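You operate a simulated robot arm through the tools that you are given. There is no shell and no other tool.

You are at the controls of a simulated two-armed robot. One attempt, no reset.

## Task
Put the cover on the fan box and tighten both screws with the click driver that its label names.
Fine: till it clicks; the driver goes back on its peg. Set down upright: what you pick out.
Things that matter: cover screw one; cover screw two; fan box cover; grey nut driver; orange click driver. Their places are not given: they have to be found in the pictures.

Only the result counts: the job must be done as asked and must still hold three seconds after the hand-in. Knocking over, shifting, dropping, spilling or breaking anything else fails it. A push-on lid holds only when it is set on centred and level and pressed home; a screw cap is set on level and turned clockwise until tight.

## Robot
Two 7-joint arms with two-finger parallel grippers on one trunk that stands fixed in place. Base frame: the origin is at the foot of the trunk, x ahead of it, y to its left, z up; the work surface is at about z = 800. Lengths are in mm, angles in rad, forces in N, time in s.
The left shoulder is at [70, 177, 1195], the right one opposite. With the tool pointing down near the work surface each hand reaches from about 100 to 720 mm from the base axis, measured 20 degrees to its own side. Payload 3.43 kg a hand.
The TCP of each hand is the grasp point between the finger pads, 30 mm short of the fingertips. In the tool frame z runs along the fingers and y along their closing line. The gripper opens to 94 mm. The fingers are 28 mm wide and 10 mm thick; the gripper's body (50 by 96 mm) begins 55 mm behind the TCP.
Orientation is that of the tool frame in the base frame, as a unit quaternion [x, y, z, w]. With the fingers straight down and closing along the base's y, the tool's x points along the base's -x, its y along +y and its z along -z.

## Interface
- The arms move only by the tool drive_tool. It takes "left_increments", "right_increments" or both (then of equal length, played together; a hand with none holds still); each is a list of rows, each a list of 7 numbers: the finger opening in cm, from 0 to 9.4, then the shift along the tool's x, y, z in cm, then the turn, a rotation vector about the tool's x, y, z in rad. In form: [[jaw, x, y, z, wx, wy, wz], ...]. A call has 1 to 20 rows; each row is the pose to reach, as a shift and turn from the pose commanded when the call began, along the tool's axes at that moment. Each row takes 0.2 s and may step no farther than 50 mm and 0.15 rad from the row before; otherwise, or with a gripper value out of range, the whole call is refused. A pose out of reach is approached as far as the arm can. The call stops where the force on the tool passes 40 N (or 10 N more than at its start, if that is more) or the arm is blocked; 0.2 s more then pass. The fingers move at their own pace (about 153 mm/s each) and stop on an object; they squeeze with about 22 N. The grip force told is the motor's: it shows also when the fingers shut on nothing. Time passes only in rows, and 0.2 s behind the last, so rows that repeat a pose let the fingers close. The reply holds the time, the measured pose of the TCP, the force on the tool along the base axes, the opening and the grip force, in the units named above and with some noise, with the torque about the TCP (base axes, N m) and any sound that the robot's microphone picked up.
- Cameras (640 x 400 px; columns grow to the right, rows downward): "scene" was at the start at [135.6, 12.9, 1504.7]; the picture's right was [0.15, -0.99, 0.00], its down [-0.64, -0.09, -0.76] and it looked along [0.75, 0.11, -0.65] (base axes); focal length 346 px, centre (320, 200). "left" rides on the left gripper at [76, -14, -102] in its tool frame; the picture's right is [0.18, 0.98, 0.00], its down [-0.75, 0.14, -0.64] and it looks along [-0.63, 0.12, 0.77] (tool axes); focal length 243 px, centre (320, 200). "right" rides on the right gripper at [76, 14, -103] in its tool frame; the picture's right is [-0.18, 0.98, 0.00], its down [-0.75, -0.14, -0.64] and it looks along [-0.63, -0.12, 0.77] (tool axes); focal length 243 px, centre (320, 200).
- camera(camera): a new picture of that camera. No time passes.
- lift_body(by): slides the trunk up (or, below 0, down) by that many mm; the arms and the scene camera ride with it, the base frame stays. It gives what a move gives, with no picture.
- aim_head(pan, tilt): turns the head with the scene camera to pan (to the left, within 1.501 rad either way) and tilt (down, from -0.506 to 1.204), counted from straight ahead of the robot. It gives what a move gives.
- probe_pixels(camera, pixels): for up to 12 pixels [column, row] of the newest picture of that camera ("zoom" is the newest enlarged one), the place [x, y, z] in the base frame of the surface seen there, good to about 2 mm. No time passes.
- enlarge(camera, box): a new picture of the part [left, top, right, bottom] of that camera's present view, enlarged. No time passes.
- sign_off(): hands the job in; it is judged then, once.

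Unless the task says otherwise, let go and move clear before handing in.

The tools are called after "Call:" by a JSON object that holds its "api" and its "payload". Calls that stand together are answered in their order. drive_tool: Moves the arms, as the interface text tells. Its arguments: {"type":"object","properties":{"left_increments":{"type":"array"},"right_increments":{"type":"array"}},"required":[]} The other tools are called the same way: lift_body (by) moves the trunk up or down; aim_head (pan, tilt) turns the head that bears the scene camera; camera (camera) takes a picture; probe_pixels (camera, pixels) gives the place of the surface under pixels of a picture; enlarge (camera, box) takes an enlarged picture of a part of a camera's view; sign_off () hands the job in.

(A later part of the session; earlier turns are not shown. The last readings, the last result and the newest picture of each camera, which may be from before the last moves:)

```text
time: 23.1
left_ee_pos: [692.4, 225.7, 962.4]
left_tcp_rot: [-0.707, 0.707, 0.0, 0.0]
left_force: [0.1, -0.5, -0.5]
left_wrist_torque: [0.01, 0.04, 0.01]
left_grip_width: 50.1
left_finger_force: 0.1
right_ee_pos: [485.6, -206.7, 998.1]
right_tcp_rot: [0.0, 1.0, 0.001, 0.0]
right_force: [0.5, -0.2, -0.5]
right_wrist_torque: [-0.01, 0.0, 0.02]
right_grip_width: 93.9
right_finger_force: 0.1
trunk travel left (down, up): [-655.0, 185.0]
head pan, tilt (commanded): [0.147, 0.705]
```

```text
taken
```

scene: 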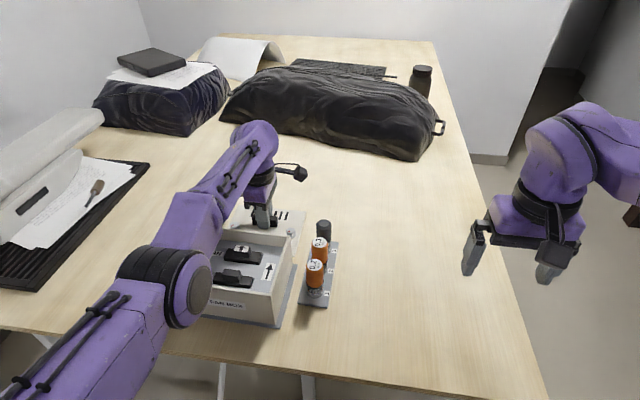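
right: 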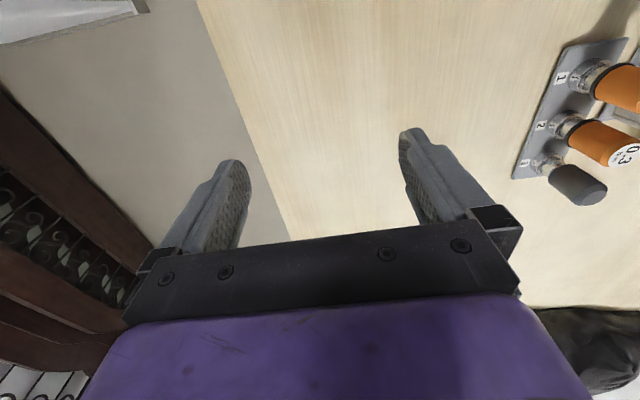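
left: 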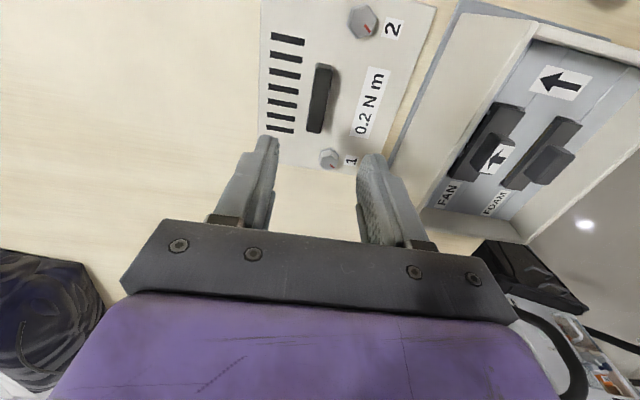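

Cover is released flat on the table. Rotating the left hand back to its neutral yaw.

Call:
{"api": "drive_tool", "payload": {"left_increments": [[7, 0, 0, -1, 0, 0, 0.145], [9, 0, 0, -2, 0, 0, 0.29], [9.4, 0, 0, -2, 0, 0, 0.435], [9.4, 0, 0, -2, 0, 0, 0.58], [9.4, 0, 0, -2, 0, 0, 0.725], [9.4, 0, 0, -2, 0, 0, 0.87], [9.4, 0, 0, -2, 0, 0, 1.015], [9.4, 0, 0, -2, 0, 0, 1.16], [9.4, 0, 0, -2, 0, 0, 1.305], [9.4, 0, 0, -2, 0, 0, 1.45], [9.4, 0, 0, -2, 0, 0, 1.571], [9.4, 0, 0, -2, 0, 0, 1.571]]}}

Call:
{"api": "camera", "payload": {"camera": "left"}}

Call:
{"api": "camera", "payload": {"camera": "scene"}}

```text
time: 25.7
left_ee_pos: [688.8, 227.6, 982.6]
left_tcp_rot: [0.001, 1.0, 0.0, 0.001]
left_force: [-1.0, 0.3, -0.6]
left_wrist_torque: [0.02, -0.01, 0.0]
left_grip_width: 94.1
left_finger_force: 0.1
left hand out of reach, approached as far as the arm can: row 1, 2, 3, 4, 5, 6, 7, 8, 9, 10, 11, 12
right_ee_pos: [485.5, -207.4, 998.7]
right_tcp_rot: [0.0, 1.0, 0.001, 0.001]
right_force: [-0.8, 0.2, -0.5]
right_wrist_torque: [0.03, -0.01, 0.0]
right_grip_width: 93.9
right_finger_force: 0.3
trunk travel left (down, up): [-655.0, 185.0]
head pan, tilt (commanded): [0.147, 0.705]
```

```text
taken
```

left: 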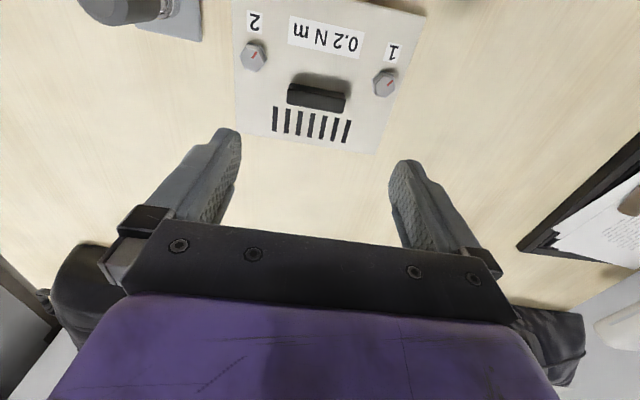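

```text
taken
```

scene: 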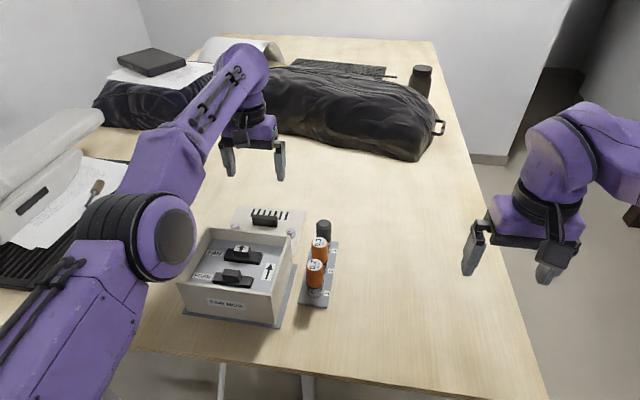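

The hand is back at neutral yaw at (689, 228, 983), but it's at the fully straightened arm limit, which explains the earlier stick. I'll test moving back and down to bend the elbow.

Call:
{"api": "drive_tool", "payload": {"left_increments": [[9.4, 0, 0, 2, 0, 0, 0], [9.4, 1, 0, 4, 0, 0, 0], [9.4, 2.5, 0, 4.5, 0, 0, 0], [9.4, 4, 0, 5, 0, 0, 0], [9.4, 4, 0, 5, 0, 0, 0]]}}

Call:
{"api": "camera", "payload": {"camera": "left"}}

```text
time: 26.9
left_ee_pos: [692.3, 227.5, 942.6]
left_tcp_rot: [0.001, 1.0, 0.0, 0.001]
left_force: [-0.8, 0.0, -0.3]
left_wrist_torque: [0.02, 0.01, 0.03]
left_grip_width: 93.8
left_finger_force: 0.0
left hand out of reach, approached as far as the arm can: row 2, 3, 4, 5
right_ee_pos: [485.6, -206.8, 998.8]
right_tcp_rot: [0.001, 1.0, 0.001, 0.001]
right_force: [-0.4, -0.2, -0.3]
right_wrist_torque: [-0.03, -0.01, -0.01]
right_grip_width: 94.2
right_finger_force: 0.1
trunk travel left (down, up): [-655.0, 185.0]
head pan, tilt (commanded): [0.147, 0.705]
```

```text
taken
```

left: 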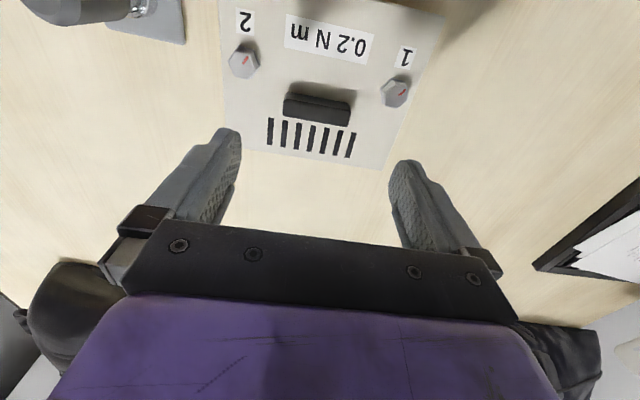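

The arm is stuck at its straight-elbow singularity. I'll go straight down to shoulder-level wrist height first, which should bend the elbow slightly, then creep back in small steps.

Call:
{"api": "drive_tool", "payload": {"left_increments": [[9.4, 0, 0, 1, 0, 0, 0], [9.4, 0, 0, 2, 0, 0, 0], [9.4, 0, 0, 3, 0, 0, 0], [9.4, 0, 0, 4, 0, 0, 0], [9.4, 0.2, 0, 4, 0, 0, 0], [9.4, 0.4, 0, 4, 0, 0, 0], [9.4, 0.6, 0, 4, 0, 0, 0], [9.4, 0.8, 0, 4, 0, 0, 0], [9.4, 1.0, 0, 4, 0, 0, 0]]}}

```text
time: 28.9
left_ee_pos: [695.5, 226.9, 901.9]
left_tcp_rot: [0.0, 1.0, -0.001, -0.001]
left_force: [0.8, 0.6, 0.6]
left_wrist_torque: [0.0, 0.0, -0.03]
left_grip_width: 93.9
left_finger_force: 0.0
left hand out of reach, approached as far as the arm can: row 5, 6, 7, 8, 9
right_ee_pos: [486.6, -206.2, 999.3]
right_tcp_rot: [0.0, 1.0, 0.001, 0.001]
right_force: [-0.5, -0.1, 0.3]
right_wrist_torque: [0.01, 0.02, 0.03]
right_grip_width: 93.9
right_finger_force: 0.1
trunk travel left (down, up): [-655.0, 185.0]
head pan, tilt (commanded): [0.147, 0.705]
```

All stuck poses lie on one max-reach sphere (R≈627 mm from shoulder to wrist), so the elbow is locked straight. Earlier, rising from a low point below shoulder level freed it; I'll repeat that by raising the trunk fully, then sliding down along the sphere.

Call:
{"api": "lift_body", "payload": {"by": 185}}

Call:
{"api": "drive_tool", "payload": {"left_increments": [[9.4, 0.1, 0, 3, 0, 0, 0], [9.4, 0.1, 0, 6, 0, 0, 0], [9.4, 0.3, 0, 9, 0, 0, 0], [9.4, 0.7, 0, 12, 0, 0, 0], [9.4, 1.3, 0, 15, 0, 0, 0], [9.4, 2.0, 0, 18, 0, 0, 0], [9.4, 2.0, 0, 18, 0, 0, 0]]}}

```text
time: 30.9
left_ee_pos: [694.7, 227.4, 1085.9]
left_tcp_rot: [-0.001, 1.0, -0.001, 0.0]
left_force: [0.6, -0.1, 0.7]
left_wrist_torque: [0.04, 0.0, -0.02]
left_grip_width: 94.0
left_finger_force: 0.1
right_ee_pos: [486.5, -207.3, 1183.6]
right_tcp_rot: [0.0, 1.0, 0.001, 0.001]
right_force: [-0.1, -0.2, 0.8]
right_wrist_torque: [0.04, 0.02, 0.02]
right_grip_width: 94.0
right_finger_force: 0.0
trunk travel left (down, up): [-840.0, 0.0]
head pan, tilt (commanded): [0.147, 0.705]
```

```text
time: 32.5
left_ee_pos: [675.8, 226.5, 907.0]
left_tcp_rot: [0.001, 1.0, 0.0, 0.0]
left_force: [-0.5, 0.2, -0.4]
left_wrist_torque: [0.0, 0.03, -0.01]
left_grip_width: 93.8
left_finger_force: 0.0
right_ee_pos: [486.7, -205.8, 1184.0]
right_tcp_rot: [0.0, 1.0, 0.0, 0.0]
right_force: [0.4, -0.9, -0.3]
right_wrist_torque: [-0.01, 0.0, 0.01]
right_grip_width: 94.2
right_finger_force: 0.0
trunk travel left (down, up): [-840.0, 0.0]
head pan, tilt (commanded): [0.147, 0.705]
```

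On the sphere at (676, 226, 907). Rising straight up to bend the elbow, then moving back in x.

Call:
{"api": "drive_tool", "payload": {"left_increments": [[9.4, 0, 0, -1, 0, 0, 0], [9.4, 0, 0, -2.5, 0, 0, 0], [9.4, 0, 0, -4, 0, 0, 0], [9.4, 0, 0, -6, 0, 0, 0], [9.4, 0, 0, -8, 0, 0, 0], [9.4, 0, 0, -10, 0, 0, 0], [9.4, 0.5, 0, -10, 0, 0, 0], [9.4, 1, 0, -10, 0, 0, 0], [9.4, 2, 0, -10, 0, 0, 0], [9.4, 3, 0, -10, 0, 0, 0], [9.4, 3, 0, -10, 0, 0, 0]]}}

Call:
{"api": "camera", "payload": {"camera": "scene"}}

```text
time: 34.9
left_ee_pos: [645.1, 228.6, 1007.6]
left_tcp_rot: [0.0, 1.0, 0.0, 0.0]
left_force: [0.1, -0.2, -0.7]
left_wrist_torque: [0.0, -0.02, -0.02]
left_grip_width: 94.1
left_finger_force: 0.0
right_ee_pos: [486.0, -207.0, 1182.9]
right_tcp_rot: [0.001, 1.0, 0.002, 0.001]
right_force: [0.4, 0.0, 0.5]
right_wrist_torque: [0.02, -0.03, -0.01]
right_grip_width: 94.2
right_finger_force: 0.0
trunk travel left (down, up): [-840.0, 0.0]
head pan, tilt (commanded): [0.147, 0.705]
```

```text
taken
```

scene: 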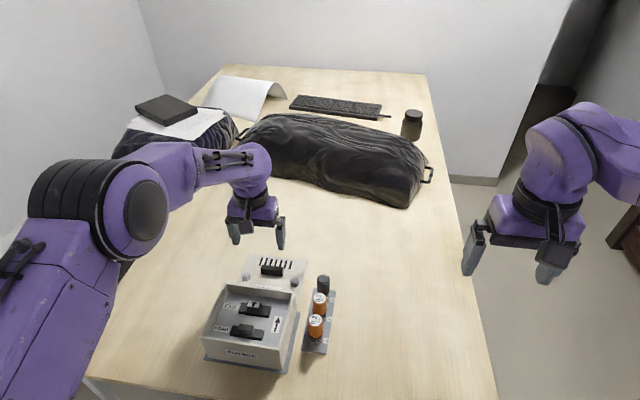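

The elbow is freed; the hand tracked to (645, 229, 1008). Now raising it and then lowering the trunk to shoulder height ≈1075 for the pick, staying within reach.

Call:
{"api": "drive_tool", "payload": {"left_increments": [[9.4, 0, 0, -3, 0, 0, 0], [9.4, 0, 0, -6, 0, 0, 0], [9.4, 0, 0, -9.5, 0, 0, 0], [9.4, 0, 0, -9.5, 0, 0, 0]]}}

Call:
{"api": "lift_body", "payload": {"by": -185}}

Call:
{"api": "camera", "payload": {"camera": "left"}}

Call:
{"api": "enlarge", "payload": {"camera": "left", "box": [210, 0, 450, 180]}}

Call:
{"api": "camera", "payload": {"camera": "scene"}}

```text
time: 35.9
left_ee_pos: [645.3, 228.8, 1101.0]
left_tcp_rot: [0.0, 1.0, 0.0, 0.0]
left_force: [-0.3, 0.1, -0.2]
left_wrist_torque: [-0.04, 0.01, -0.01]
left_grip_width: 94.3
left_finger_force: 0.1
right_ee_pos: [486.8, -206.6, 1183.3]
right_tcp_rot: [-0.001, 1.0, 0.001, 0.001]
right_force: [-0.9, -0.4, -0.3]
right_wrist_torque: [0.01, -0.03, -0.02]
right_grip_width: 93.8
right_finger_force: 0.0
trunk travel left (down, up): [-840.0, 0.0]
head pan, tilt (commanded): [0.147, 0.705]
```

```text
time: 38.0
left_ee_pos: [644.8, 229.0, 916.2]
left_tcp_rot: [0.001, 1.0, 0.001, 0.0]
left_force: [-0.2, 0.0, 0.7]
left_wrist_torque: [-0.02, -0.01, 0.0]
left_grip_width: 93.9
left_finger_force: 0.0
right_ee_pos: [485.3, -207.5, 999.2]
right_tcp_rot: [-0.001, 1.0, 0.001, 0.001]
right_force: [0.0, 0.2, 0.4]
right_wrist_torque: [-0.01, -0.01, -0.01]
right_grip_width: 94.1
right_finger_force: 0.0
trunk travel left (down, up): [-655.0, 185.0]
head pan, tilt (commanded): [0.147, 0.705]
```

```text
taken
```

left: 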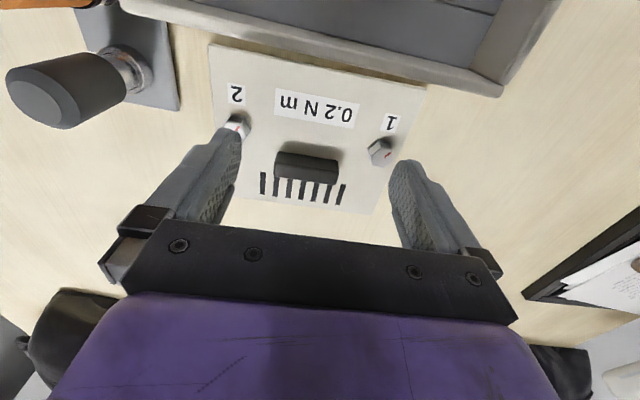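

```text
2.22 times, centred on (330, 90) of left
```

zoom: 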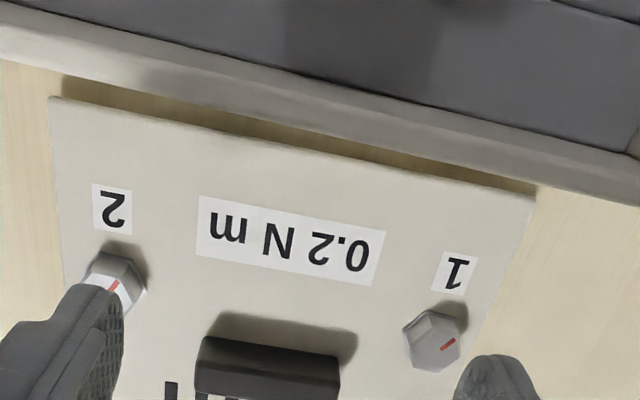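

```text
taken
```

scene: 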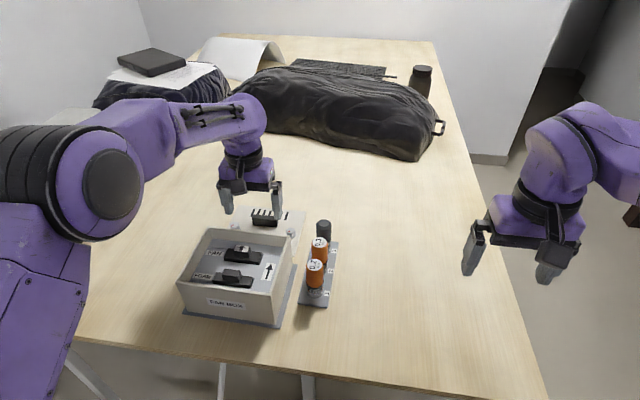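

Probing the cover's and handle's current position.

Call:
{"api": "probe_pixels", "payload": {"camera": "left", "pixels": [[211, 47], [425, 88], [371, 212], [320, 66], [252, 196], [275, 155], [340, 160], [274, 178], [337, 185], [306, 175], [381, 152], [235, 122]]}}

Call:
{"api": "probe_pixels", "payload": {"camera": "left", "pixels": [[290, 172], [322, 177], [280, 168], [335, 175], [295, 160], [320, 165], [343, 170], [272, 165], [300, 201], [350, 208], [250, 56], [390, 82]]}}

```text
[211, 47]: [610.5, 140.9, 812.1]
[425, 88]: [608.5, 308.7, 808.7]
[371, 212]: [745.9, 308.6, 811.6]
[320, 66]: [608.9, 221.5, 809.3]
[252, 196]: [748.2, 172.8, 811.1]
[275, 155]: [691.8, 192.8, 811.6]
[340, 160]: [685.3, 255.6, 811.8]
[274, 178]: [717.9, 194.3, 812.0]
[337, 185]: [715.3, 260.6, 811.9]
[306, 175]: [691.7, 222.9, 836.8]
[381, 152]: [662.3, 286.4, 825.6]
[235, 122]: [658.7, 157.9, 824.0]
```

```text
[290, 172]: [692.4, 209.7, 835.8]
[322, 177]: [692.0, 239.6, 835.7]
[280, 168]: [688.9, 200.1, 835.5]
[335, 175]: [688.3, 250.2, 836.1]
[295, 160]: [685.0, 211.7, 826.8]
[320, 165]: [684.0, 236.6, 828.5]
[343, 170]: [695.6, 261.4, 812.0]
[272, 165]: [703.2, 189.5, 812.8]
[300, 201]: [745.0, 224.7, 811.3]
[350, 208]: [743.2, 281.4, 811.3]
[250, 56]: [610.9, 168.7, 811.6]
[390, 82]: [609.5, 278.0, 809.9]
```

Cover now centred ≈ (678, 225), handle centre ≈ (692, 225). Moving to (688, 225) above the handle (fingers closing along y on its ends).

Call:
{"api": "drive_tool", "payload": {"left_increments": [[9.4, -1, -0.1, 0.5, 0, 0, 0], [9.4, -2, -0.2, 1.0, 0, 0, 0], [9.4, -3, -0.3, 1.6, 0, 0, 0], [9.4, -4, -0.4, 2.2, 0, 0, 0], [9.4, -4.32, -0.4, 2.6, 0, 0, 0], [9.4, -4.32, -0.4, 2.6, 0, 0, 0]]}}

Call:
{"api": "camera", "payload": {"camera": "left"}}

```text
time: 39.4
left_ee_pos: [689.1, 225.0, 890.2]
left_tcp_rot: [0.0, 1.0, 0.0, -0.001]
left_force: [-0.4, 0.4, 0.2]
left_wrist_torque: [0.01, -0.01, 0.01]
left_grip_width: 93.8
left_finger_force: 0.0
right_ee_pos: [485.9, -206.5, 999.3]
right_tcp_rot: [-0.001, 1.0, 0.001, 0.0]
right_force: [-0.5, -0.3, -0.3]
right_wrist_torque: [0.02, 0.01, 0.02]
right_grip_width: 93.9
right_finger_force: 0.1
trunk travel left (down, up): [-655.0, 185.0]
head pan, tilt (commanded): [0.147, 0.705]
```

```text
taken
```

left: 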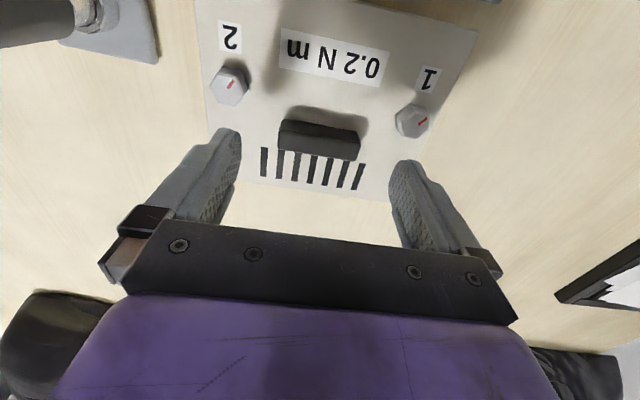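

Narrowing to 75 mm to clear the screw heads, then descending to z≈844.

Call:
{"api": "drive_tool", "payload": {"left_increments": [[7.5, 0, 0, 0, 0, 0, 0], [7.5, 0, 0, 1.2, 0, 0, 0], [7.5, 0, 0, 2.4, 0, 0, 0], [7.5, 0, 0, 3.6, 0, 0, 0], [7.5, 0, 0, 4.6, 0, 0, 0], [7.5, 0, 0, 4.6, 0, 0, 0]]}}

Call:
{"api": "camera", "payload": {"camera": "left"}}

```text
time: 40.8
left_ee_pos: [688.7, 223.1, 845.0]
left_tcp_rot: [0.0, 1.0, 0.001, 0.001]
left_force: [0.3, -0.2, 0.4]
left_wrist_torque: [0.01, 0.02, -0.01]
left_grip_width: 75.1
left_finger_force: 0.1
right_ee_pos: [484.4, -206.1, 999.9]
right_tcp_rot: [0.0, 1.0, 0.001, 0.002]
right_force: [0.2, -0.2, 0.8]
right_wrist_torque: [0.03, -0.02, 0.0]
right_grip_width: 93.9
right_finger_force: 0.1
trunk travel left (down, up): [-655.0, 185.0]
head pan, tilt (commanded): [0.147, 0.705]
```

```text
taken
```

left: 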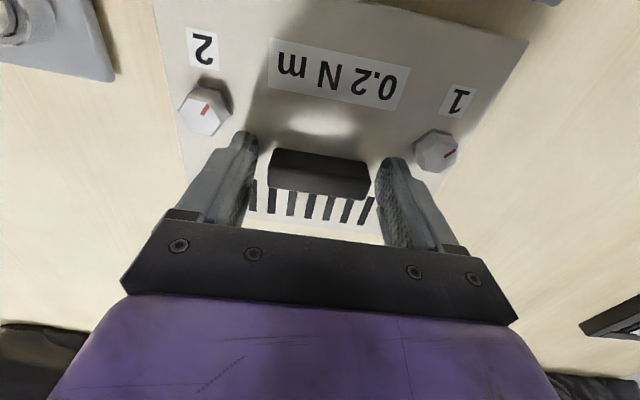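

Fingers straddle the handle's ends cleanly. Closing.

Call:
{"api": "drive_tool", "payload": {"left_increments": [[5, 0, 0, 0, 0, 0, 0], [4.5, 0, 0, 0, 0, 0, 0], [4.5, 0, 0, 0, 0, 0, 0], [4.5, 0, 0, 0, 0, 0, 0]]}}

Call:
{"api": "camera", "payload": {"camera": "left"}}

```text
time: 41.8
left_ee_pos: [688.7, 223.2, 845.2]
left_tcp_rot: [0.0, 1.0, 0.0, 0.0]
left_force: [0.4, -0.4, -0.3]
left_wrist_torque: [0.05, -0.06, 0.01]
left_grip_width: 59.7
left_finger_force: 22.1
right_ee_pos: [486.4, -206.5, 999.7]
right_tcp_rot: [0.0, 1.0, 0.001, 0.002]
right_force: [0.3, -0.1, -0.6]
right_wrist_torque: [0.03, 0.01, -0.02]
right_grip_width: 94.2
right_finger_force: 0.1
trunk travel left (down, up): [-655.0, 185.0]
head pan, tilt (commanded): [0.147, 0.705]
```

```text
taken
```

left: 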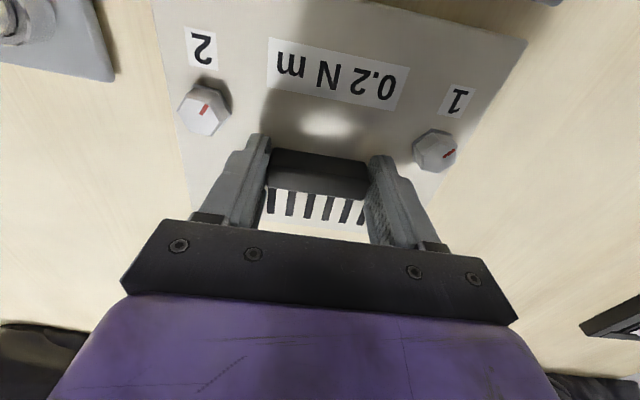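

Handle ends gripped at 59.7 mm, 22 N. Lifting 15 mm with the hand, then lifting further with the trunk so the elbow stays bent.

Call:
{"api": "drive_tool", "payload": {"left_increments": [[4.5, 0, 0, -0.5, 0, 0, 0], [4.5, 0, 0, -1.0, 0, 0, 0], [4.5, 0, 0, -1.5, 0, 0, 0], [4.5, 0, 0, -1.5, 0, 0, 0]]}}

Call:
{"api": "lift_body", "payload": {"by": 130}}

Call:
{"api": "camera", "payload": {"camera": "scene"}}

Call:
{"api": "camera", "payload": {"camera": "left"}}

```text
time: 42.8
left_ee_pos: [689.3, 223.4, 858.6]
left_tcp_rot: [0.0, 1.0, -0.001, 0.0]
left_force: [-0.1, 0.8, -2.2]
left_wrist_torque: [-0.01, 0.0, 0.0]
left_grip_width: 59.8
left_finger_force: 21.8
right_ee_pos: [486.2, -206.8, 998.2]
right_tcp_rot: [0.001, 1.0, 0.001, 0.001]
right_force: [0.0, 0.4, 0.2]
right_wrist_torque: [-0.02, 0.03, -0.01]
right_grip_width: 94.1
right_finger_force: 0.0
trunk travel left (down, up): [-655.0, 185.0]
head pan, tilt (commanded): [0.147, 0.705]
```

```text
time: 44.4
left_ee_pos: [689.2, 224.3, 989.9]
left_tcp_rot: [0.0, 1.0, 0.0, 0.0]
left_force: [0.0, 0.2, -3.2]
left_wrist_torque: [-0.01, -0.01, 0.01]
left_grip_width: 59.6
left_finger_force: 22.3
right_ee_pos: [486.8, -206.3, 1129.2]
right_tcp_rot: [0.0, 1.0, 0.001, 0.001]
right_force: [-0.8, -0.6, 0.2]
right_wrist_torque: [0.0, -0.02, -0.02]
right_grip_width: 93.8
right_finger_force: 0.1
trunk travel left (down, up): [-785.0, 55.0]
head pan, tilt (commanded): [0.147, 0.705]
```

```text
taken
```

scene: 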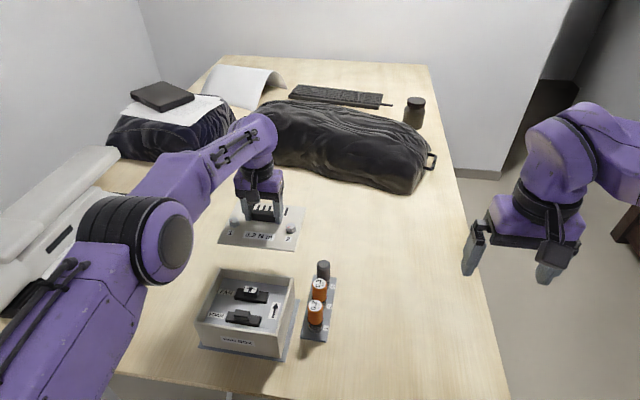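

```text
taken
```

left: 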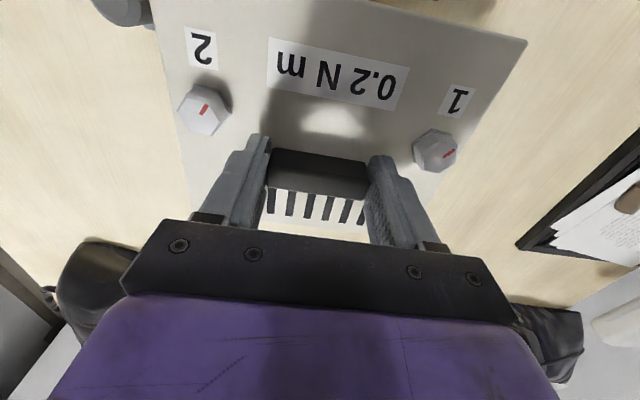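

Cover is lifted at TCP z≈990, level and well clear of the box. Moving back in x in gradually growing steps.

Call:
{"api": "drive_tool", "payload": {"left_increments": [[4.5, 0.3, 0, 0, 0, 0, 0], [4.5, 0.7, 0, 0, 0, 0, 0], [4.5, 1.2, 0, 0, 0, 0, 0], [4.5, 2.0, 0, 0, 0, 0, 0], [4.5, 3.0, 0, 0, 0, 0, 0], [4.5, 4.0, 0, 0, 0, 0, 0], [4.5, 4.0, 0, 0, 0, 0, 0]]}}

```text
time: 46.0
left_ee_pos: [650.1, 225.0, 989.5]
left_tcp_rot: [0.0, 1.0, 0.0, 0.0]
left_force: [0.2, -0.4, -1.9]
left_wrist_torque: [-0.01, -0.04, -0.01]
left_grip_width: 59.8
left_finger_force: 21.7
right_ee_pos: [487.1, -205.6, 1128.3]
right_tcp_rot: [0.002, 1.0, 0.0, 0.001]
right_force: [0.6, 0.3, -0.2]
right_wrist_torque: [0.0, 0.0, 0.01]
right_grip_width: 93.8
right_finger_force: 0.1
trunk travel left (down, up): [-785.0, 55.0]
head pan, tilt (commanded): [0.147, 0.705]
```

It tracks now. Continuing to hover above the box at about (531, 222.5, 975).

Call:
{"api": "drive_tool", "payload": {"left_increments": [[4.5, 1.5, 0, 0, 0, 0, 0], [4.5, 3.5, -0.1, 0, 0, 0, 0], [4.5, 5.5, -0.1, 0.2, 0, 0, 0], [4.5, 7.5, -0.15, 0.5, 0, 0, 0], [4.5, 9.5, -0.2, 1.0, 0, 0, 0], [4.5, 11.2, -0.25, 1.5, 0, 0, 0], [4.5, 11.9, -0.25, 1.5, 0, 0, 0], [4.5, 11.9, -0.25, 1.5, 0, 0, 0]]}}

Call:
{"api": "camera", "payload": {"camera": "scene"}}

Call:
{"api": "camera", "payload": {"camera": "left"}}

Call:
{"api": "enlarge", "payload": {"camera": "scene", "box": [180, 220, 320, 360]}}

```text
time: 47.8
left_ee_pos: [529.8, 221.6, 974.5]
left_tcp_rot: [0.0, 1.0, 0.001, 0.0]
left_force: [0.5, -0.4, -1.8]
left_wrist_torque: [0.04, 0.01, 0.0]
left_grip_width: 59.5
left_finger_force: 22.0
right_ee_pos: [486.0, -206.8, 1128.3]
right_tcp_rot: [-0.002, 1.0, 0.001, 0.001]
right_force: [-0.1, 0.5, 0.2]
right_wrist_torque: [-0.02, 0.01, 0.0]
right_grip_width: 94.1
right_finger_force: 0.1
trunk travel left (down, up): [-785.0, 55.0]
head pan, tilt (commanded): [0.147, 0.705]
```

```text
taken
```

scene: 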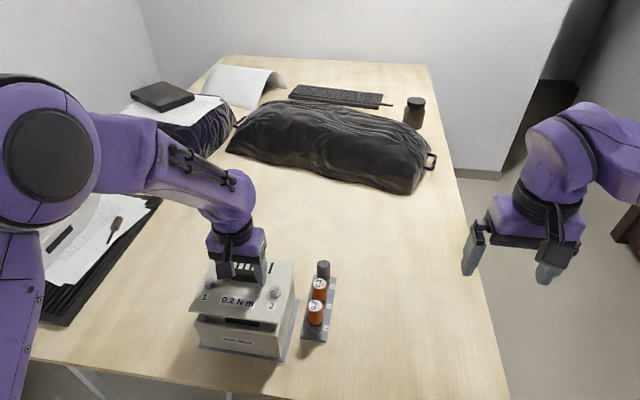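

```text
taken
```

left: 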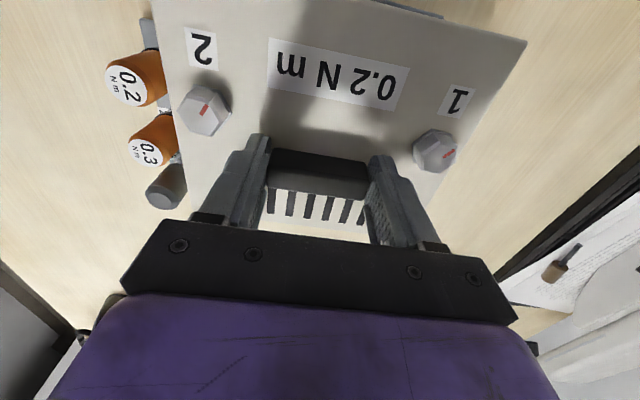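

```text
2.86 times, centred on (250, 290) of scene
```

zoom: 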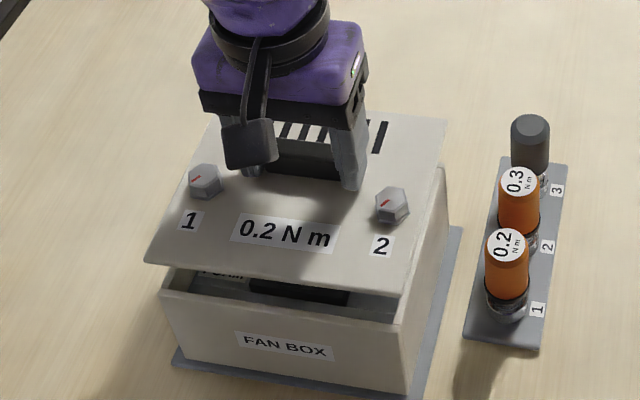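

The cover hovers over the box. Probing its plate edges and the box's front/right faces from the same zoom.

Call:
{"api": "probe_pixels", "payload": {"camera": "zoom", "pixels": [[149, 261], [393, 292], [444, 124], [216, 117], [250, 274], [330, 284], [420, 200], [430, 165], [180, 192], [205, 182], [391, 204], [205, 310]]}}

Call:
{"api": "probe_pixels", "payload": {"camera": "zoom", "pixels": [[200, 330], [300, 360], [380, 360], [425, 280], [435, 230], [410, 310], [166, 286], [402, 322], [300, 306], [200, 293], [190, 240], [340, 255]]}}

```text
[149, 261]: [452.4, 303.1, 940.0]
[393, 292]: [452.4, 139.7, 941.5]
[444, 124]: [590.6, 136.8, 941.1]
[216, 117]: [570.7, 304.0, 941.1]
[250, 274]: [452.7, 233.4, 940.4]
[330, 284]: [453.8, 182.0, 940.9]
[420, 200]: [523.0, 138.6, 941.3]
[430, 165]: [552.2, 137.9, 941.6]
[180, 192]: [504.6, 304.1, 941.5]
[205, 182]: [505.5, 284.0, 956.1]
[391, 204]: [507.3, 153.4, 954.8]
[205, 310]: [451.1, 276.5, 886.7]
```

```text
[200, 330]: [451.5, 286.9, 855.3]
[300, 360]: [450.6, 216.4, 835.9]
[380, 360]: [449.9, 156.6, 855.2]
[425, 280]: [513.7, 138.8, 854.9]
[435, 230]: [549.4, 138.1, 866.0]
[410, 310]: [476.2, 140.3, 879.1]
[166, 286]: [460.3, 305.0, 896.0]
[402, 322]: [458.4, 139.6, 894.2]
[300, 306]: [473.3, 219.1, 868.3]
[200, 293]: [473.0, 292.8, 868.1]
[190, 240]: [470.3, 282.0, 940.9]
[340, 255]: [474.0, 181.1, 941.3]
```

Cover plate measures x≈451.8–591, y≈137.7–304.7; the box about x 450.7–588.5, y 138.6–305.7. I'll zoom tighter on edges to refine the offset before lowering.

Call:
{"api": "enlarge", "payload": {"camera": "scene", "box": [270, 270, 302, 290]}}

```text
16.00 times, centred on (286, 280) of scene
```

zoom: 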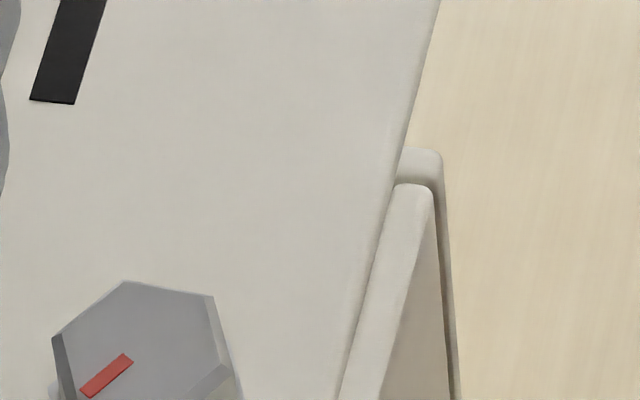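

Call:
{"api": "probe_pixels", "payload": {"camera": "zoom", "pixels": [[362, 200], [372, 200], [380, 200], [386, 200], [400, 250], [420, 250], [430, 250], [405, 300], [395, 350], [400, 80], [410, 80], [416, 80]]}}

Call:
{"api": "probe_pixels", "payload": {"camera": "zoom", "pixels": [[420, 300], [430, 320], [440, 360], [400, 210], [420, 205], [408, 192], [424, 192], [405, 170], [425, 165], [436, 160], [350, 320], [340, 330]]}}

```text
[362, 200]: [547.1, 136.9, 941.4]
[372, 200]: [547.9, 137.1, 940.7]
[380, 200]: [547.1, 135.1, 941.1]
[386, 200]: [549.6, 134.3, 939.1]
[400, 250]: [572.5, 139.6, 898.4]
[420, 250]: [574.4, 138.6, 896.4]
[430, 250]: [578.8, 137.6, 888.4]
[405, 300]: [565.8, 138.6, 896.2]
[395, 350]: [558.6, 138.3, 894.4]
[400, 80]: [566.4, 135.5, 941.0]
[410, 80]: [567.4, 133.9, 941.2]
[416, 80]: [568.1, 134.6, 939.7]
```

```text
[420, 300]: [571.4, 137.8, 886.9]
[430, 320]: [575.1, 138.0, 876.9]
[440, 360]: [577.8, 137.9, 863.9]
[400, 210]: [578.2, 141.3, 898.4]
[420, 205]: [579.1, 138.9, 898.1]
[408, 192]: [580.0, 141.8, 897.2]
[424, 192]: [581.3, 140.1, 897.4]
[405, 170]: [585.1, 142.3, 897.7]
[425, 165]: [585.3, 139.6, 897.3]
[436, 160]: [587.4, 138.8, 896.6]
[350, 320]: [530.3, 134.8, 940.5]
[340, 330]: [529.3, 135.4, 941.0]
```

Cover's right edge ≈ y 134.5 versus box right face ≈ 138.0. Now zoom on the left edge and front edge.

Call:
{"api": "enlarge", "payload": {"camera": "scene", "box": [186, 295, 218, 325]}}

```text
13.33 times, centred on (202, 310) of scene
```

zoom: 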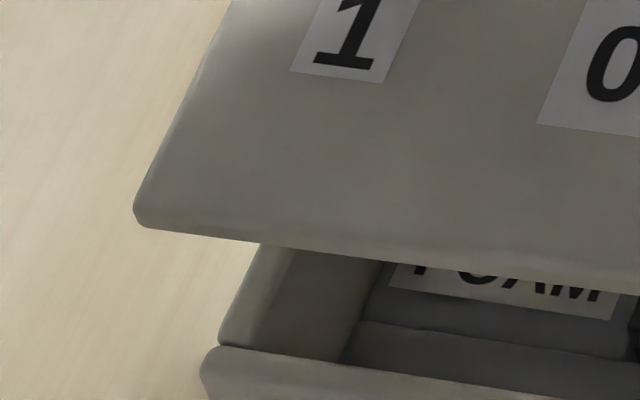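

Call:
{"api": "probe_pixels", "payload": {"camera": "zoom", "pixels": [[205, 70], [180, 120], [150, 180], [158, 165], [140, 205], [200, 226], [300, 242], [450, 260], [205, 355], [230, 330], [245, 290], [255, 265]]}}

Call:
{"api": "probe_pixels", "payload": {"camera": "zoom", "pixels": [[300, 235], [450, 252], [200, 218], [300, 370], [400, 385], [210, 390], [250, 356], [350, 366], [260, 340], [290, 300], [330, 300], [222, 338]]}}

```text
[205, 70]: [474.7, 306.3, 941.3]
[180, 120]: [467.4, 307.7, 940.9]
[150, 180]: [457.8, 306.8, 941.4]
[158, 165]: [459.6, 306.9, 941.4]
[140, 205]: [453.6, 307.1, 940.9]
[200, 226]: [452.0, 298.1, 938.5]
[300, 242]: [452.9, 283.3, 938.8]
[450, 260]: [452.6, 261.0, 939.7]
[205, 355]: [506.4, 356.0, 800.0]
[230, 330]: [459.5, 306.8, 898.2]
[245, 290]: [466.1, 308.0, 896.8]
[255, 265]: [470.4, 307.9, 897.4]
```

```text
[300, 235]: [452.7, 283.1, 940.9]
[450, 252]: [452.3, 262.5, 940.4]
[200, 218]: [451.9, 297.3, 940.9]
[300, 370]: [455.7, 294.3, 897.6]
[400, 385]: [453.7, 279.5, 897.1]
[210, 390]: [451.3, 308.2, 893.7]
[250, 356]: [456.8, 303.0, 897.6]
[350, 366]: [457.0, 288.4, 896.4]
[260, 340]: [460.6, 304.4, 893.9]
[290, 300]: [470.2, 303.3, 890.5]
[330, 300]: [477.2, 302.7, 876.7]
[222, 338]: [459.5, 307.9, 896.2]
```

Left edges: cover ≈ 307.2, box ≈ 308.1, so the cover needs about +2 mm in y. Now checking x: cover back edge and box back corner.

Call:
{"api": "enlarge", "payload": {"camera": "scene", "box": [278, 256, 302, 286]}}

```text
13.33 times, centred on (290, 271) of scene
```

zoom: 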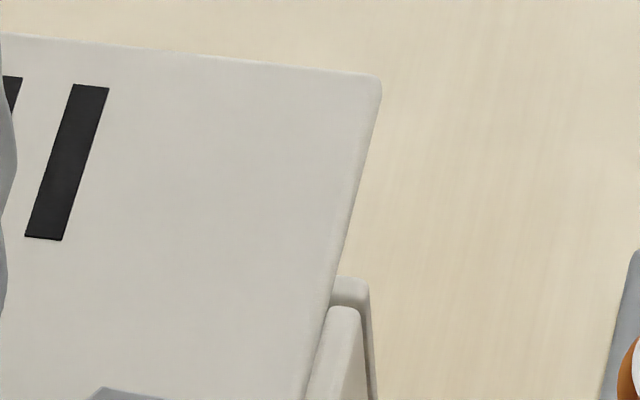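

Call:
{"api": "probe_pixels", "payload": {"camera": "zoom", "pixels": [[100, 46], [200, 57], [300, 68], [350, 74], [100, 50], [200, 61], [300, 72], [375, 90], [372, 110], [345, 281], [355, 282], [362, 290]]}}

Call:
{"api": "probe_pixels", "payload": {"camera": "zoom", "pixels": [[345, 279], [352, 280], [340, 285], [346, 290], [338, 296], [360, 300], [20, 38], [20, 42], [250, 63], [250, 67], [366, 300], [340, 330]]}}

```text
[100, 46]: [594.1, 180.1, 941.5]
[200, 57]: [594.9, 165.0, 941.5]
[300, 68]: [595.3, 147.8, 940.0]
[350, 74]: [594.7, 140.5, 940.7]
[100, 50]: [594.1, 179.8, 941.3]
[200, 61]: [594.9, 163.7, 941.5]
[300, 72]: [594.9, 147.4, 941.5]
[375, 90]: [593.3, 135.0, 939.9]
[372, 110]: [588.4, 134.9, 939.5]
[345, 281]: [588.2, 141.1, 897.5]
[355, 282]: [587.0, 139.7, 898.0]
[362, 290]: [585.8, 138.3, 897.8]
```

```text
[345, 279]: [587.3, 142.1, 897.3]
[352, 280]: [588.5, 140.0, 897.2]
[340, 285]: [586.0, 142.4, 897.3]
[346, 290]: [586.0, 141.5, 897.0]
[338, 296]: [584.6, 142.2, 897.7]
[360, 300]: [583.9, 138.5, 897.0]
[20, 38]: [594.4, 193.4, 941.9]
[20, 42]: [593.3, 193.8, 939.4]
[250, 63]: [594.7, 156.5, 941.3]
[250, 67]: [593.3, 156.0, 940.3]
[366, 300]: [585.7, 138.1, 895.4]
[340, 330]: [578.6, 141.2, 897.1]
```

Cover plate centre ≈ (523.6, 220.9); box centre ≈ (520.5, 223.1). Shifting by (−3.1, +2.2) and lowering to just above the rim, then re-measuring.

Call:
{"api": "drive_tool", "payload": {"left_increments": [[4.5, 0.31, 0.22, 0, 0, 0, 0], [4.5, 0.31, 0.22, 1.0, 0, 0, 0], [4.5, 0.31, 0.22, 2.0, 0, 0, 0], [4.5, 0.31, 0.22, 2.6, 0, 0, 0], [4.5, 0.31, 0.22, 2.6, 0, 0, 0]]}}

Call:
{"api": "camera", "payload": {"camera": "scene"}}

Call:
{"api": "enlarge", "payload": {"camera": "scene", "box": [180, 245, 310, 365]}}

```text
time: 49.0
left_ee_pos: [525.7, 224.2, 948.5]
left_tcp_rot: [0.0, 1.0, 0.001, 0.0]
left_force: [0.3, -0.5, -1.3]
left_wrist_torque: [0.02, -0.04, -0.01]
left_grip_width: 59.7
left_finger_force: 22.0
right_ee_pos: [485.9, -206.8, 1129.2]
right_tcp_rot: [0.0, 1.0, 0.001, 0.0]
right_force: [-0.5, -0.4, -0.7]
right_wrist_torque: [0.02, 0.0, -0.02]
right_grip_width: 94.1
right_finger_force: 0.1
trunk travel left (down, up): [-785.0, 55.0]
head pan, tilt (commanded): [0.147, 0.705]
```

```text
taken
```

scene: 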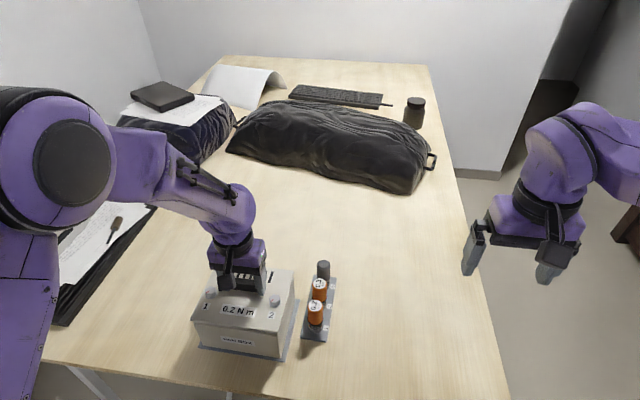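

```text
3.33 times, centred on (245, 305) of scene
```

zoom: 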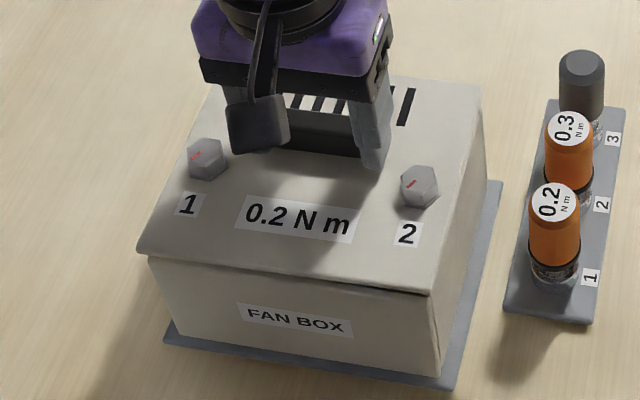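

Cover sits just above the rim. Zooming on the front-right and front-left corners for fine comparison.

Call:
{"api": "enlarge", "payload": {"camera": "scene", "box": [264, 318, 296, 348]}}

```text
13.33 times, centred on (280, 333) of scene
```

zoom: 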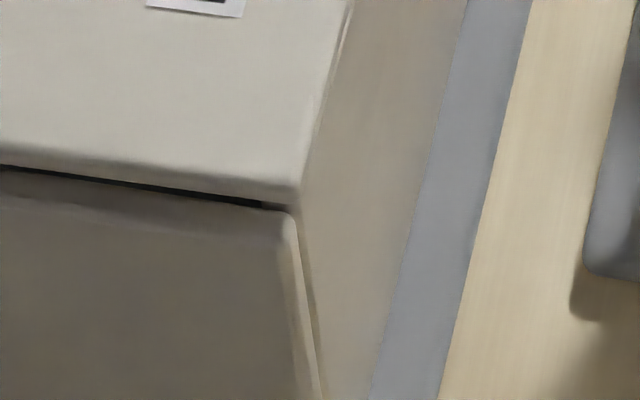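

Call:
{"api": "probe_pixels", "payload": {"camera": "zoom", "pixels": [[100, 168], [200, 188], [270, 200], [50, 160], [297, 190], [310, 140], [325, 90], [340, 40], [100, 230], [200, 260], [150, 300], [60, 350]]}}

Call:
{"api": "probe_pixels", "payload": {"camera": "zoom", "pixels": [[360, 200], [370, 100], [350, 300], [380, 50], [340, 250], [400, 150], [100, 160], [200, 180], [305, 160], [318, 120], [333, 65], [345, 330]]}}

```text
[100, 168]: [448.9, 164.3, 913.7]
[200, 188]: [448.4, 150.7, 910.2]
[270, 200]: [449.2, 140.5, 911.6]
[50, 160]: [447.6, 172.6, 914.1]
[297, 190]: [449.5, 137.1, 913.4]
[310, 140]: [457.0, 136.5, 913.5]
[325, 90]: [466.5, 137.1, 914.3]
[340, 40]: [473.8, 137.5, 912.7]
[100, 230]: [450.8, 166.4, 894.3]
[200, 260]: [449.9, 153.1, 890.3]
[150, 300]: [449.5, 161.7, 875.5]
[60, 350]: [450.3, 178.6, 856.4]
```

```text
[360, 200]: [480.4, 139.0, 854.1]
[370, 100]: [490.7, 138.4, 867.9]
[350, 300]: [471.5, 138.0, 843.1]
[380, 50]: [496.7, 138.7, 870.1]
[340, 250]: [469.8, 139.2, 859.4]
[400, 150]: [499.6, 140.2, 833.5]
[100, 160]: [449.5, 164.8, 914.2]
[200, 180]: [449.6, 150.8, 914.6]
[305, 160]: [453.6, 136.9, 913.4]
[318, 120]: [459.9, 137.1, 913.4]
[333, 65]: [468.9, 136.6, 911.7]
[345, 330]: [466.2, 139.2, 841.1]
```

Front overhang ≈ 1.7 mm and right overhang ≈ 1.9 mm. Checking left and back overhangs.

Call:
{"api": "enlarge", "payload": {"camera": "scene", "box": [178, 300, 218, 335]}}

Call:
{"api": "probe_pixels", "payload": {"camera": "zoom", "pixels": [[320, 200], [330, 250], [300, 200], [350, 300], [280, 180], [260, 200], [240, 220], [400, 300], [450, 250], [200, 150], [220, 120], [500, 350]]}}

```text
11.43 times, centred on (198, 318) of scene
```

zoom: 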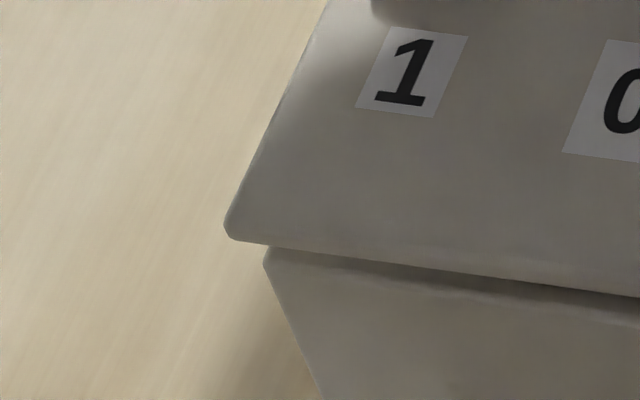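

```text
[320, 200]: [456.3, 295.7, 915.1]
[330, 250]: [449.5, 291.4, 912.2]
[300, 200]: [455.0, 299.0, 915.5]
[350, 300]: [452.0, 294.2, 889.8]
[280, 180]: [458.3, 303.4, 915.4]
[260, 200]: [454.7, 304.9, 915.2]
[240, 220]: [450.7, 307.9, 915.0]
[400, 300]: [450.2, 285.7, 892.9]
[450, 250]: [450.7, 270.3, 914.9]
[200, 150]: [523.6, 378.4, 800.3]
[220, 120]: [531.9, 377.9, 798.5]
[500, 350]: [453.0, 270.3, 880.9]
```

Call:
{"api": "probe_pixels", "payload": {"camera": "zoom", "pixels": [[228, 222], [235, 205], [246, 185], [258, 160], [282, 110], [300, 70], [240, 238], [270, 258], [272, 268], [280, 285], [290, 305], [300, 330]]}}

Call:
{"api": "probe_pixels", "payload": {"camera": "zoom", "pixels": [[238, 205], [249, 185], [261, 160], [285, 110], [303, 70], [300, 245], [400, 258], [500, 275], [300, 290], [400, 330], [330, 340], [450, 300]]}}

```text
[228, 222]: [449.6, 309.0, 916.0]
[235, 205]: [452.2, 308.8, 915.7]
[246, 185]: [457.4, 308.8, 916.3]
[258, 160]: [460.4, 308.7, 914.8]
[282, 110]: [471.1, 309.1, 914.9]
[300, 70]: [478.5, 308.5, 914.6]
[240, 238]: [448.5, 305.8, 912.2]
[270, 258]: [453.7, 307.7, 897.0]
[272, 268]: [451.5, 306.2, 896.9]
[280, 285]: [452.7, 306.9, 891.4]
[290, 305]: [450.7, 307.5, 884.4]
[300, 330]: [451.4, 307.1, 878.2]
```

```text
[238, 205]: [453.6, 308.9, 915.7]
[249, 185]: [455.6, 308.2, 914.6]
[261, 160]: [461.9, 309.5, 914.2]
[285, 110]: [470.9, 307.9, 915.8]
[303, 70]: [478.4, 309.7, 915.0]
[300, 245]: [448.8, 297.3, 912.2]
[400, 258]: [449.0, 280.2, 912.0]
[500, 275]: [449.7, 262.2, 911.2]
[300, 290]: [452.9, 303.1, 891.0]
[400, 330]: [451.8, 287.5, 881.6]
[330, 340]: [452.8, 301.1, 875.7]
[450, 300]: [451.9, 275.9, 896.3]
```

Cover is centred in y (≈223.0 for both). The box front seems slightly yawed (x≈451.8 left vs 450.2 right); measuring this more precisely along the front and right faces.

Call:
{"api": "enlarge", "payload": {"camera": "scene", "box": [185, 310, 305, 370]}}

Call:
{"api": "probe_pixels", "payload": {"camera": "zoom", "pixels": [[90, 140], [95, 150], [105, 170], [110, 185], [120, 160], [130, 190], [460, 180], [470, 190], [450, 200], [480, 210], [440, 220], [490, 230]]}}

Call:
{"api": "probe_pixels", "payload": {"camera": "zoom", "pixels": [[85, 130], [100, 145], [115, 175], [140, 160], [150, 200], [140, 220], [465, 170], [475, 200], [455, 215], [445, 240], [485, 220], [430, 200]]}}

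```text
5.33 times, centred on (245, 340) of scene
```

zoom: 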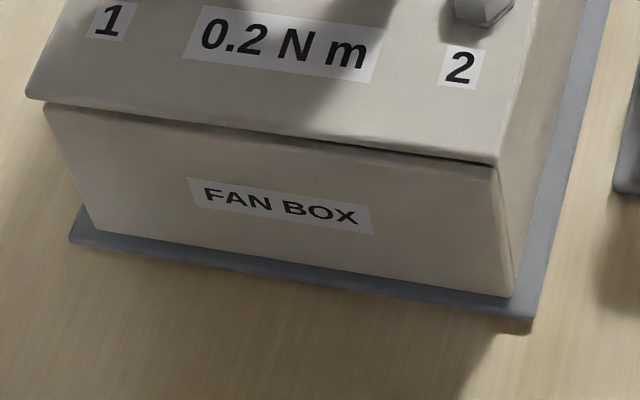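

```text
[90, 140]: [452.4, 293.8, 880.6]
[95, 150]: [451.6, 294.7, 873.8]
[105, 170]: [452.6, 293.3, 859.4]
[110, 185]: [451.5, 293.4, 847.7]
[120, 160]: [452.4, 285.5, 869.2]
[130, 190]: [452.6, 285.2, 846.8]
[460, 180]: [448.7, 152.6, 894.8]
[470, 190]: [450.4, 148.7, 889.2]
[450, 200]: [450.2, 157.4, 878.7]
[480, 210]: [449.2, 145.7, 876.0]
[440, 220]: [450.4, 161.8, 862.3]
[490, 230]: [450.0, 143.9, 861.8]
```

```text
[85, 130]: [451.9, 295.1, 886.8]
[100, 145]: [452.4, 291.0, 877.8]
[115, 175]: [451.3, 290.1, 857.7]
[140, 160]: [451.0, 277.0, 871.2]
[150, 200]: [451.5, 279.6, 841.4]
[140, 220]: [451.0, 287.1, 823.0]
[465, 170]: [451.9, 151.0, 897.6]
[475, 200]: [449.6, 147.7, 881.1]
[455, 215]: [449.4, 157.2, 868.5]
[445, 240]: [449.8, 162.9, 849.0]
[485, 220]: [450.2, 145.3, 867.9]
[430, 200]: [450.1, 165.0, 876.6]
```

Both box faces show a yaw of about −0.013 rad relative to the cover. I'll turn the hand +0.013 about tool z, then lower 9 mm in small steps and check force.

Call:
{"api": "drive_tool", "payload": {"left_increments": [[4.5, 0, -0.02, 0, 0, 0, 0.013], [4.5, 0, -0.02, 0.2, 0, 0, 0.013], [4.5, 0, -0.02, 0.4, 0, 0, 0.013], [4.5, 0, -0.02, 0.6, 0, 0, 0.013], [4.5, 0, -0.02, 0.75, 0, 0, 0.013], [4.5, 0, -0.02, 0.9, 0, 0, 0.013], [4.5, 0, -0.02, 0.9, 0, 0, 0.013]]}}

Call:
{"api": "enlarge", "payload": {"camera": "scene", "box": [185, 255, 305, 365]}}

```text
time: 50.6
left_ee_pos: [526.5, 223.9, 940.4]
left_tcp_rot: [0.007, 1.0, 0.0, 0.0]
left_force: [0.8, 0.0, -2.5]
left_wrist_torque: [-0.02, -0.01, -0.01]
left_grip_width: 59.6
left_finger_force: 21.9
right_ee_pos: [487.1, -206.5, 1129.4]
right_tcp_rot: [-0.001, 1.0, 0.001, 0.001]
right_force: [0.5, 0.4, 0.3]
right_wrist_torque: [-0.01, -0.01, 0.02]
right_grip_width: 94.0
right_finger_force: 0.1
trunk travel left (down, up): [-785.0, 55.0]
head pan, tilt (commanded): [0.147, 0.705]
```

```text
3.64 times, centred on (245, 310) of scene
```

zoom: 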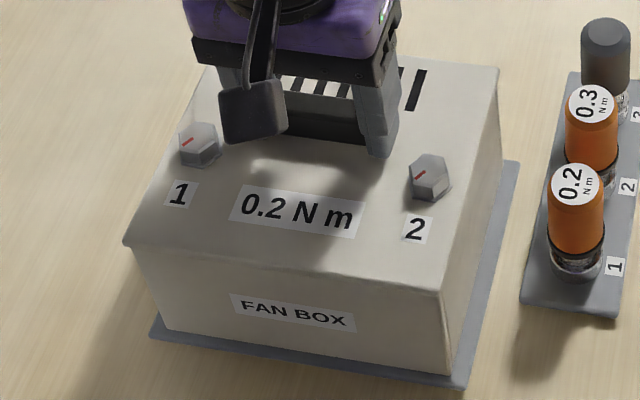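

No contact force at z≈940, so the lip seems to be entering. Continuing down in 1 mm steps.

Call:
{"api": "drive_tool", "payload": {"left_increments": [[4.5, 0, 0, 0.1, 0, 0, 0], [4.5, 0, 0, 0.2, 0, 0, 0], [4.5, 0, 0, 0.3, 0, 0, 0], [4.5, 0, 0, 0.4, 0, 0, 0], [4.5, 0, 0, 0.4, 0, 0, 0]]}}

```text
time: 51.8
left_ee_pos: [525.8, 224.1, 937.3]
left_tcp_rot: [0.005, 1.0, 0.001, 0.001]
left_force: [2.0, 2.3, 9.0]
left_wrist_torque: [-0.06, 0.46, -0.04]
left_grip_width: 59.7
left_finger_force: 22.4
right_ee_pos: [485.6, -207.5, 1129.1]
right_tcp_rot: [0.0, 1.0, 0.001, 0.001]
right_force: [0.1, -0.9, 0.1]
right_wrist_torque: [-0.02, 0.01, 0.0]
right_grip_width: 94.2
right_finger_force: 0.0
trunk travel left (down, up): [-785.0, 55.0]
head pan, tilt (commanded): [0.147, 0.705]
```

Contact at z≈937: 9 N up with torque suggesting contact toward the front edge. Looking at the gap around the cover.

Call:
{"api": "enlarge", "payload": {"camera": "scene", "box": [185, 300, 305, 365]}}

Call:
{"api": "enlarge", "payload": {"camera": "scene", "box": [264, 318, 296, 348]}}

Call:
{"api": "probe_pixels", "payload": {"camera": "zoom", "pixels": [[100, 150], [200, 170], [250, 180], [100, 210], [200, 230], [150, 190], [300, 170], [310, 140], [320, 100], [330, 60], [360, 200], [370, 100]]}}

```text
5.33 times, centred on (245, 332) of scene
```

zoom: 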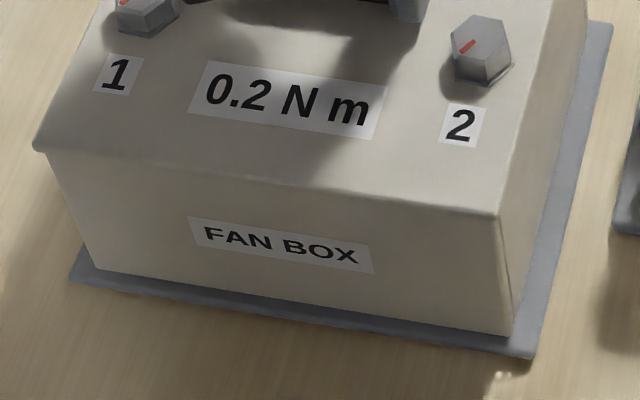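

```text
13.33 times, centred on (280, 333) of scene
```

zoom: 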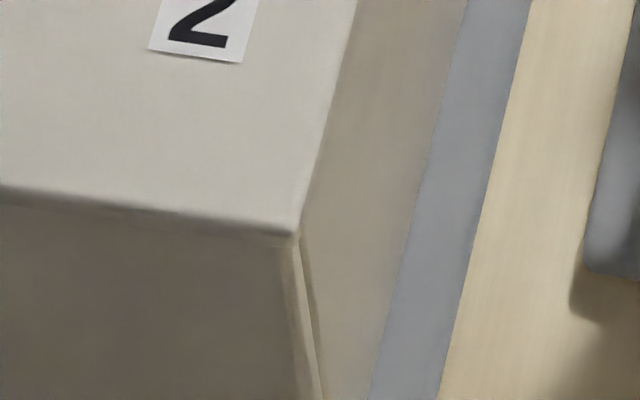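

```text
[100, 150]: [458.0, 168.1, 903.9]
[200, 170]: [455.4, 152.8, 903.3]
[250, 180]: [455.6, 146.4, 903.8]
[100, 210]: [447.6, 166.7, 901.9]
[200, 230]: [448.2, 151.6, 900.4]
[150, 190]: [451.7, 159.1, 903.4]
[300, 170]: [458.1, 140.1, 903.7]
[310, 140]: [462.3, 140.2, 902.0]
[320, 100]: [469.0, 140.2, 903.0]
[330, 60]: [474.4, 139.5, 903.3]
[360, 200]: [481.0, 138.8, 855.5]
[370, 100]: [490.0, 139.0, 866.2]
```

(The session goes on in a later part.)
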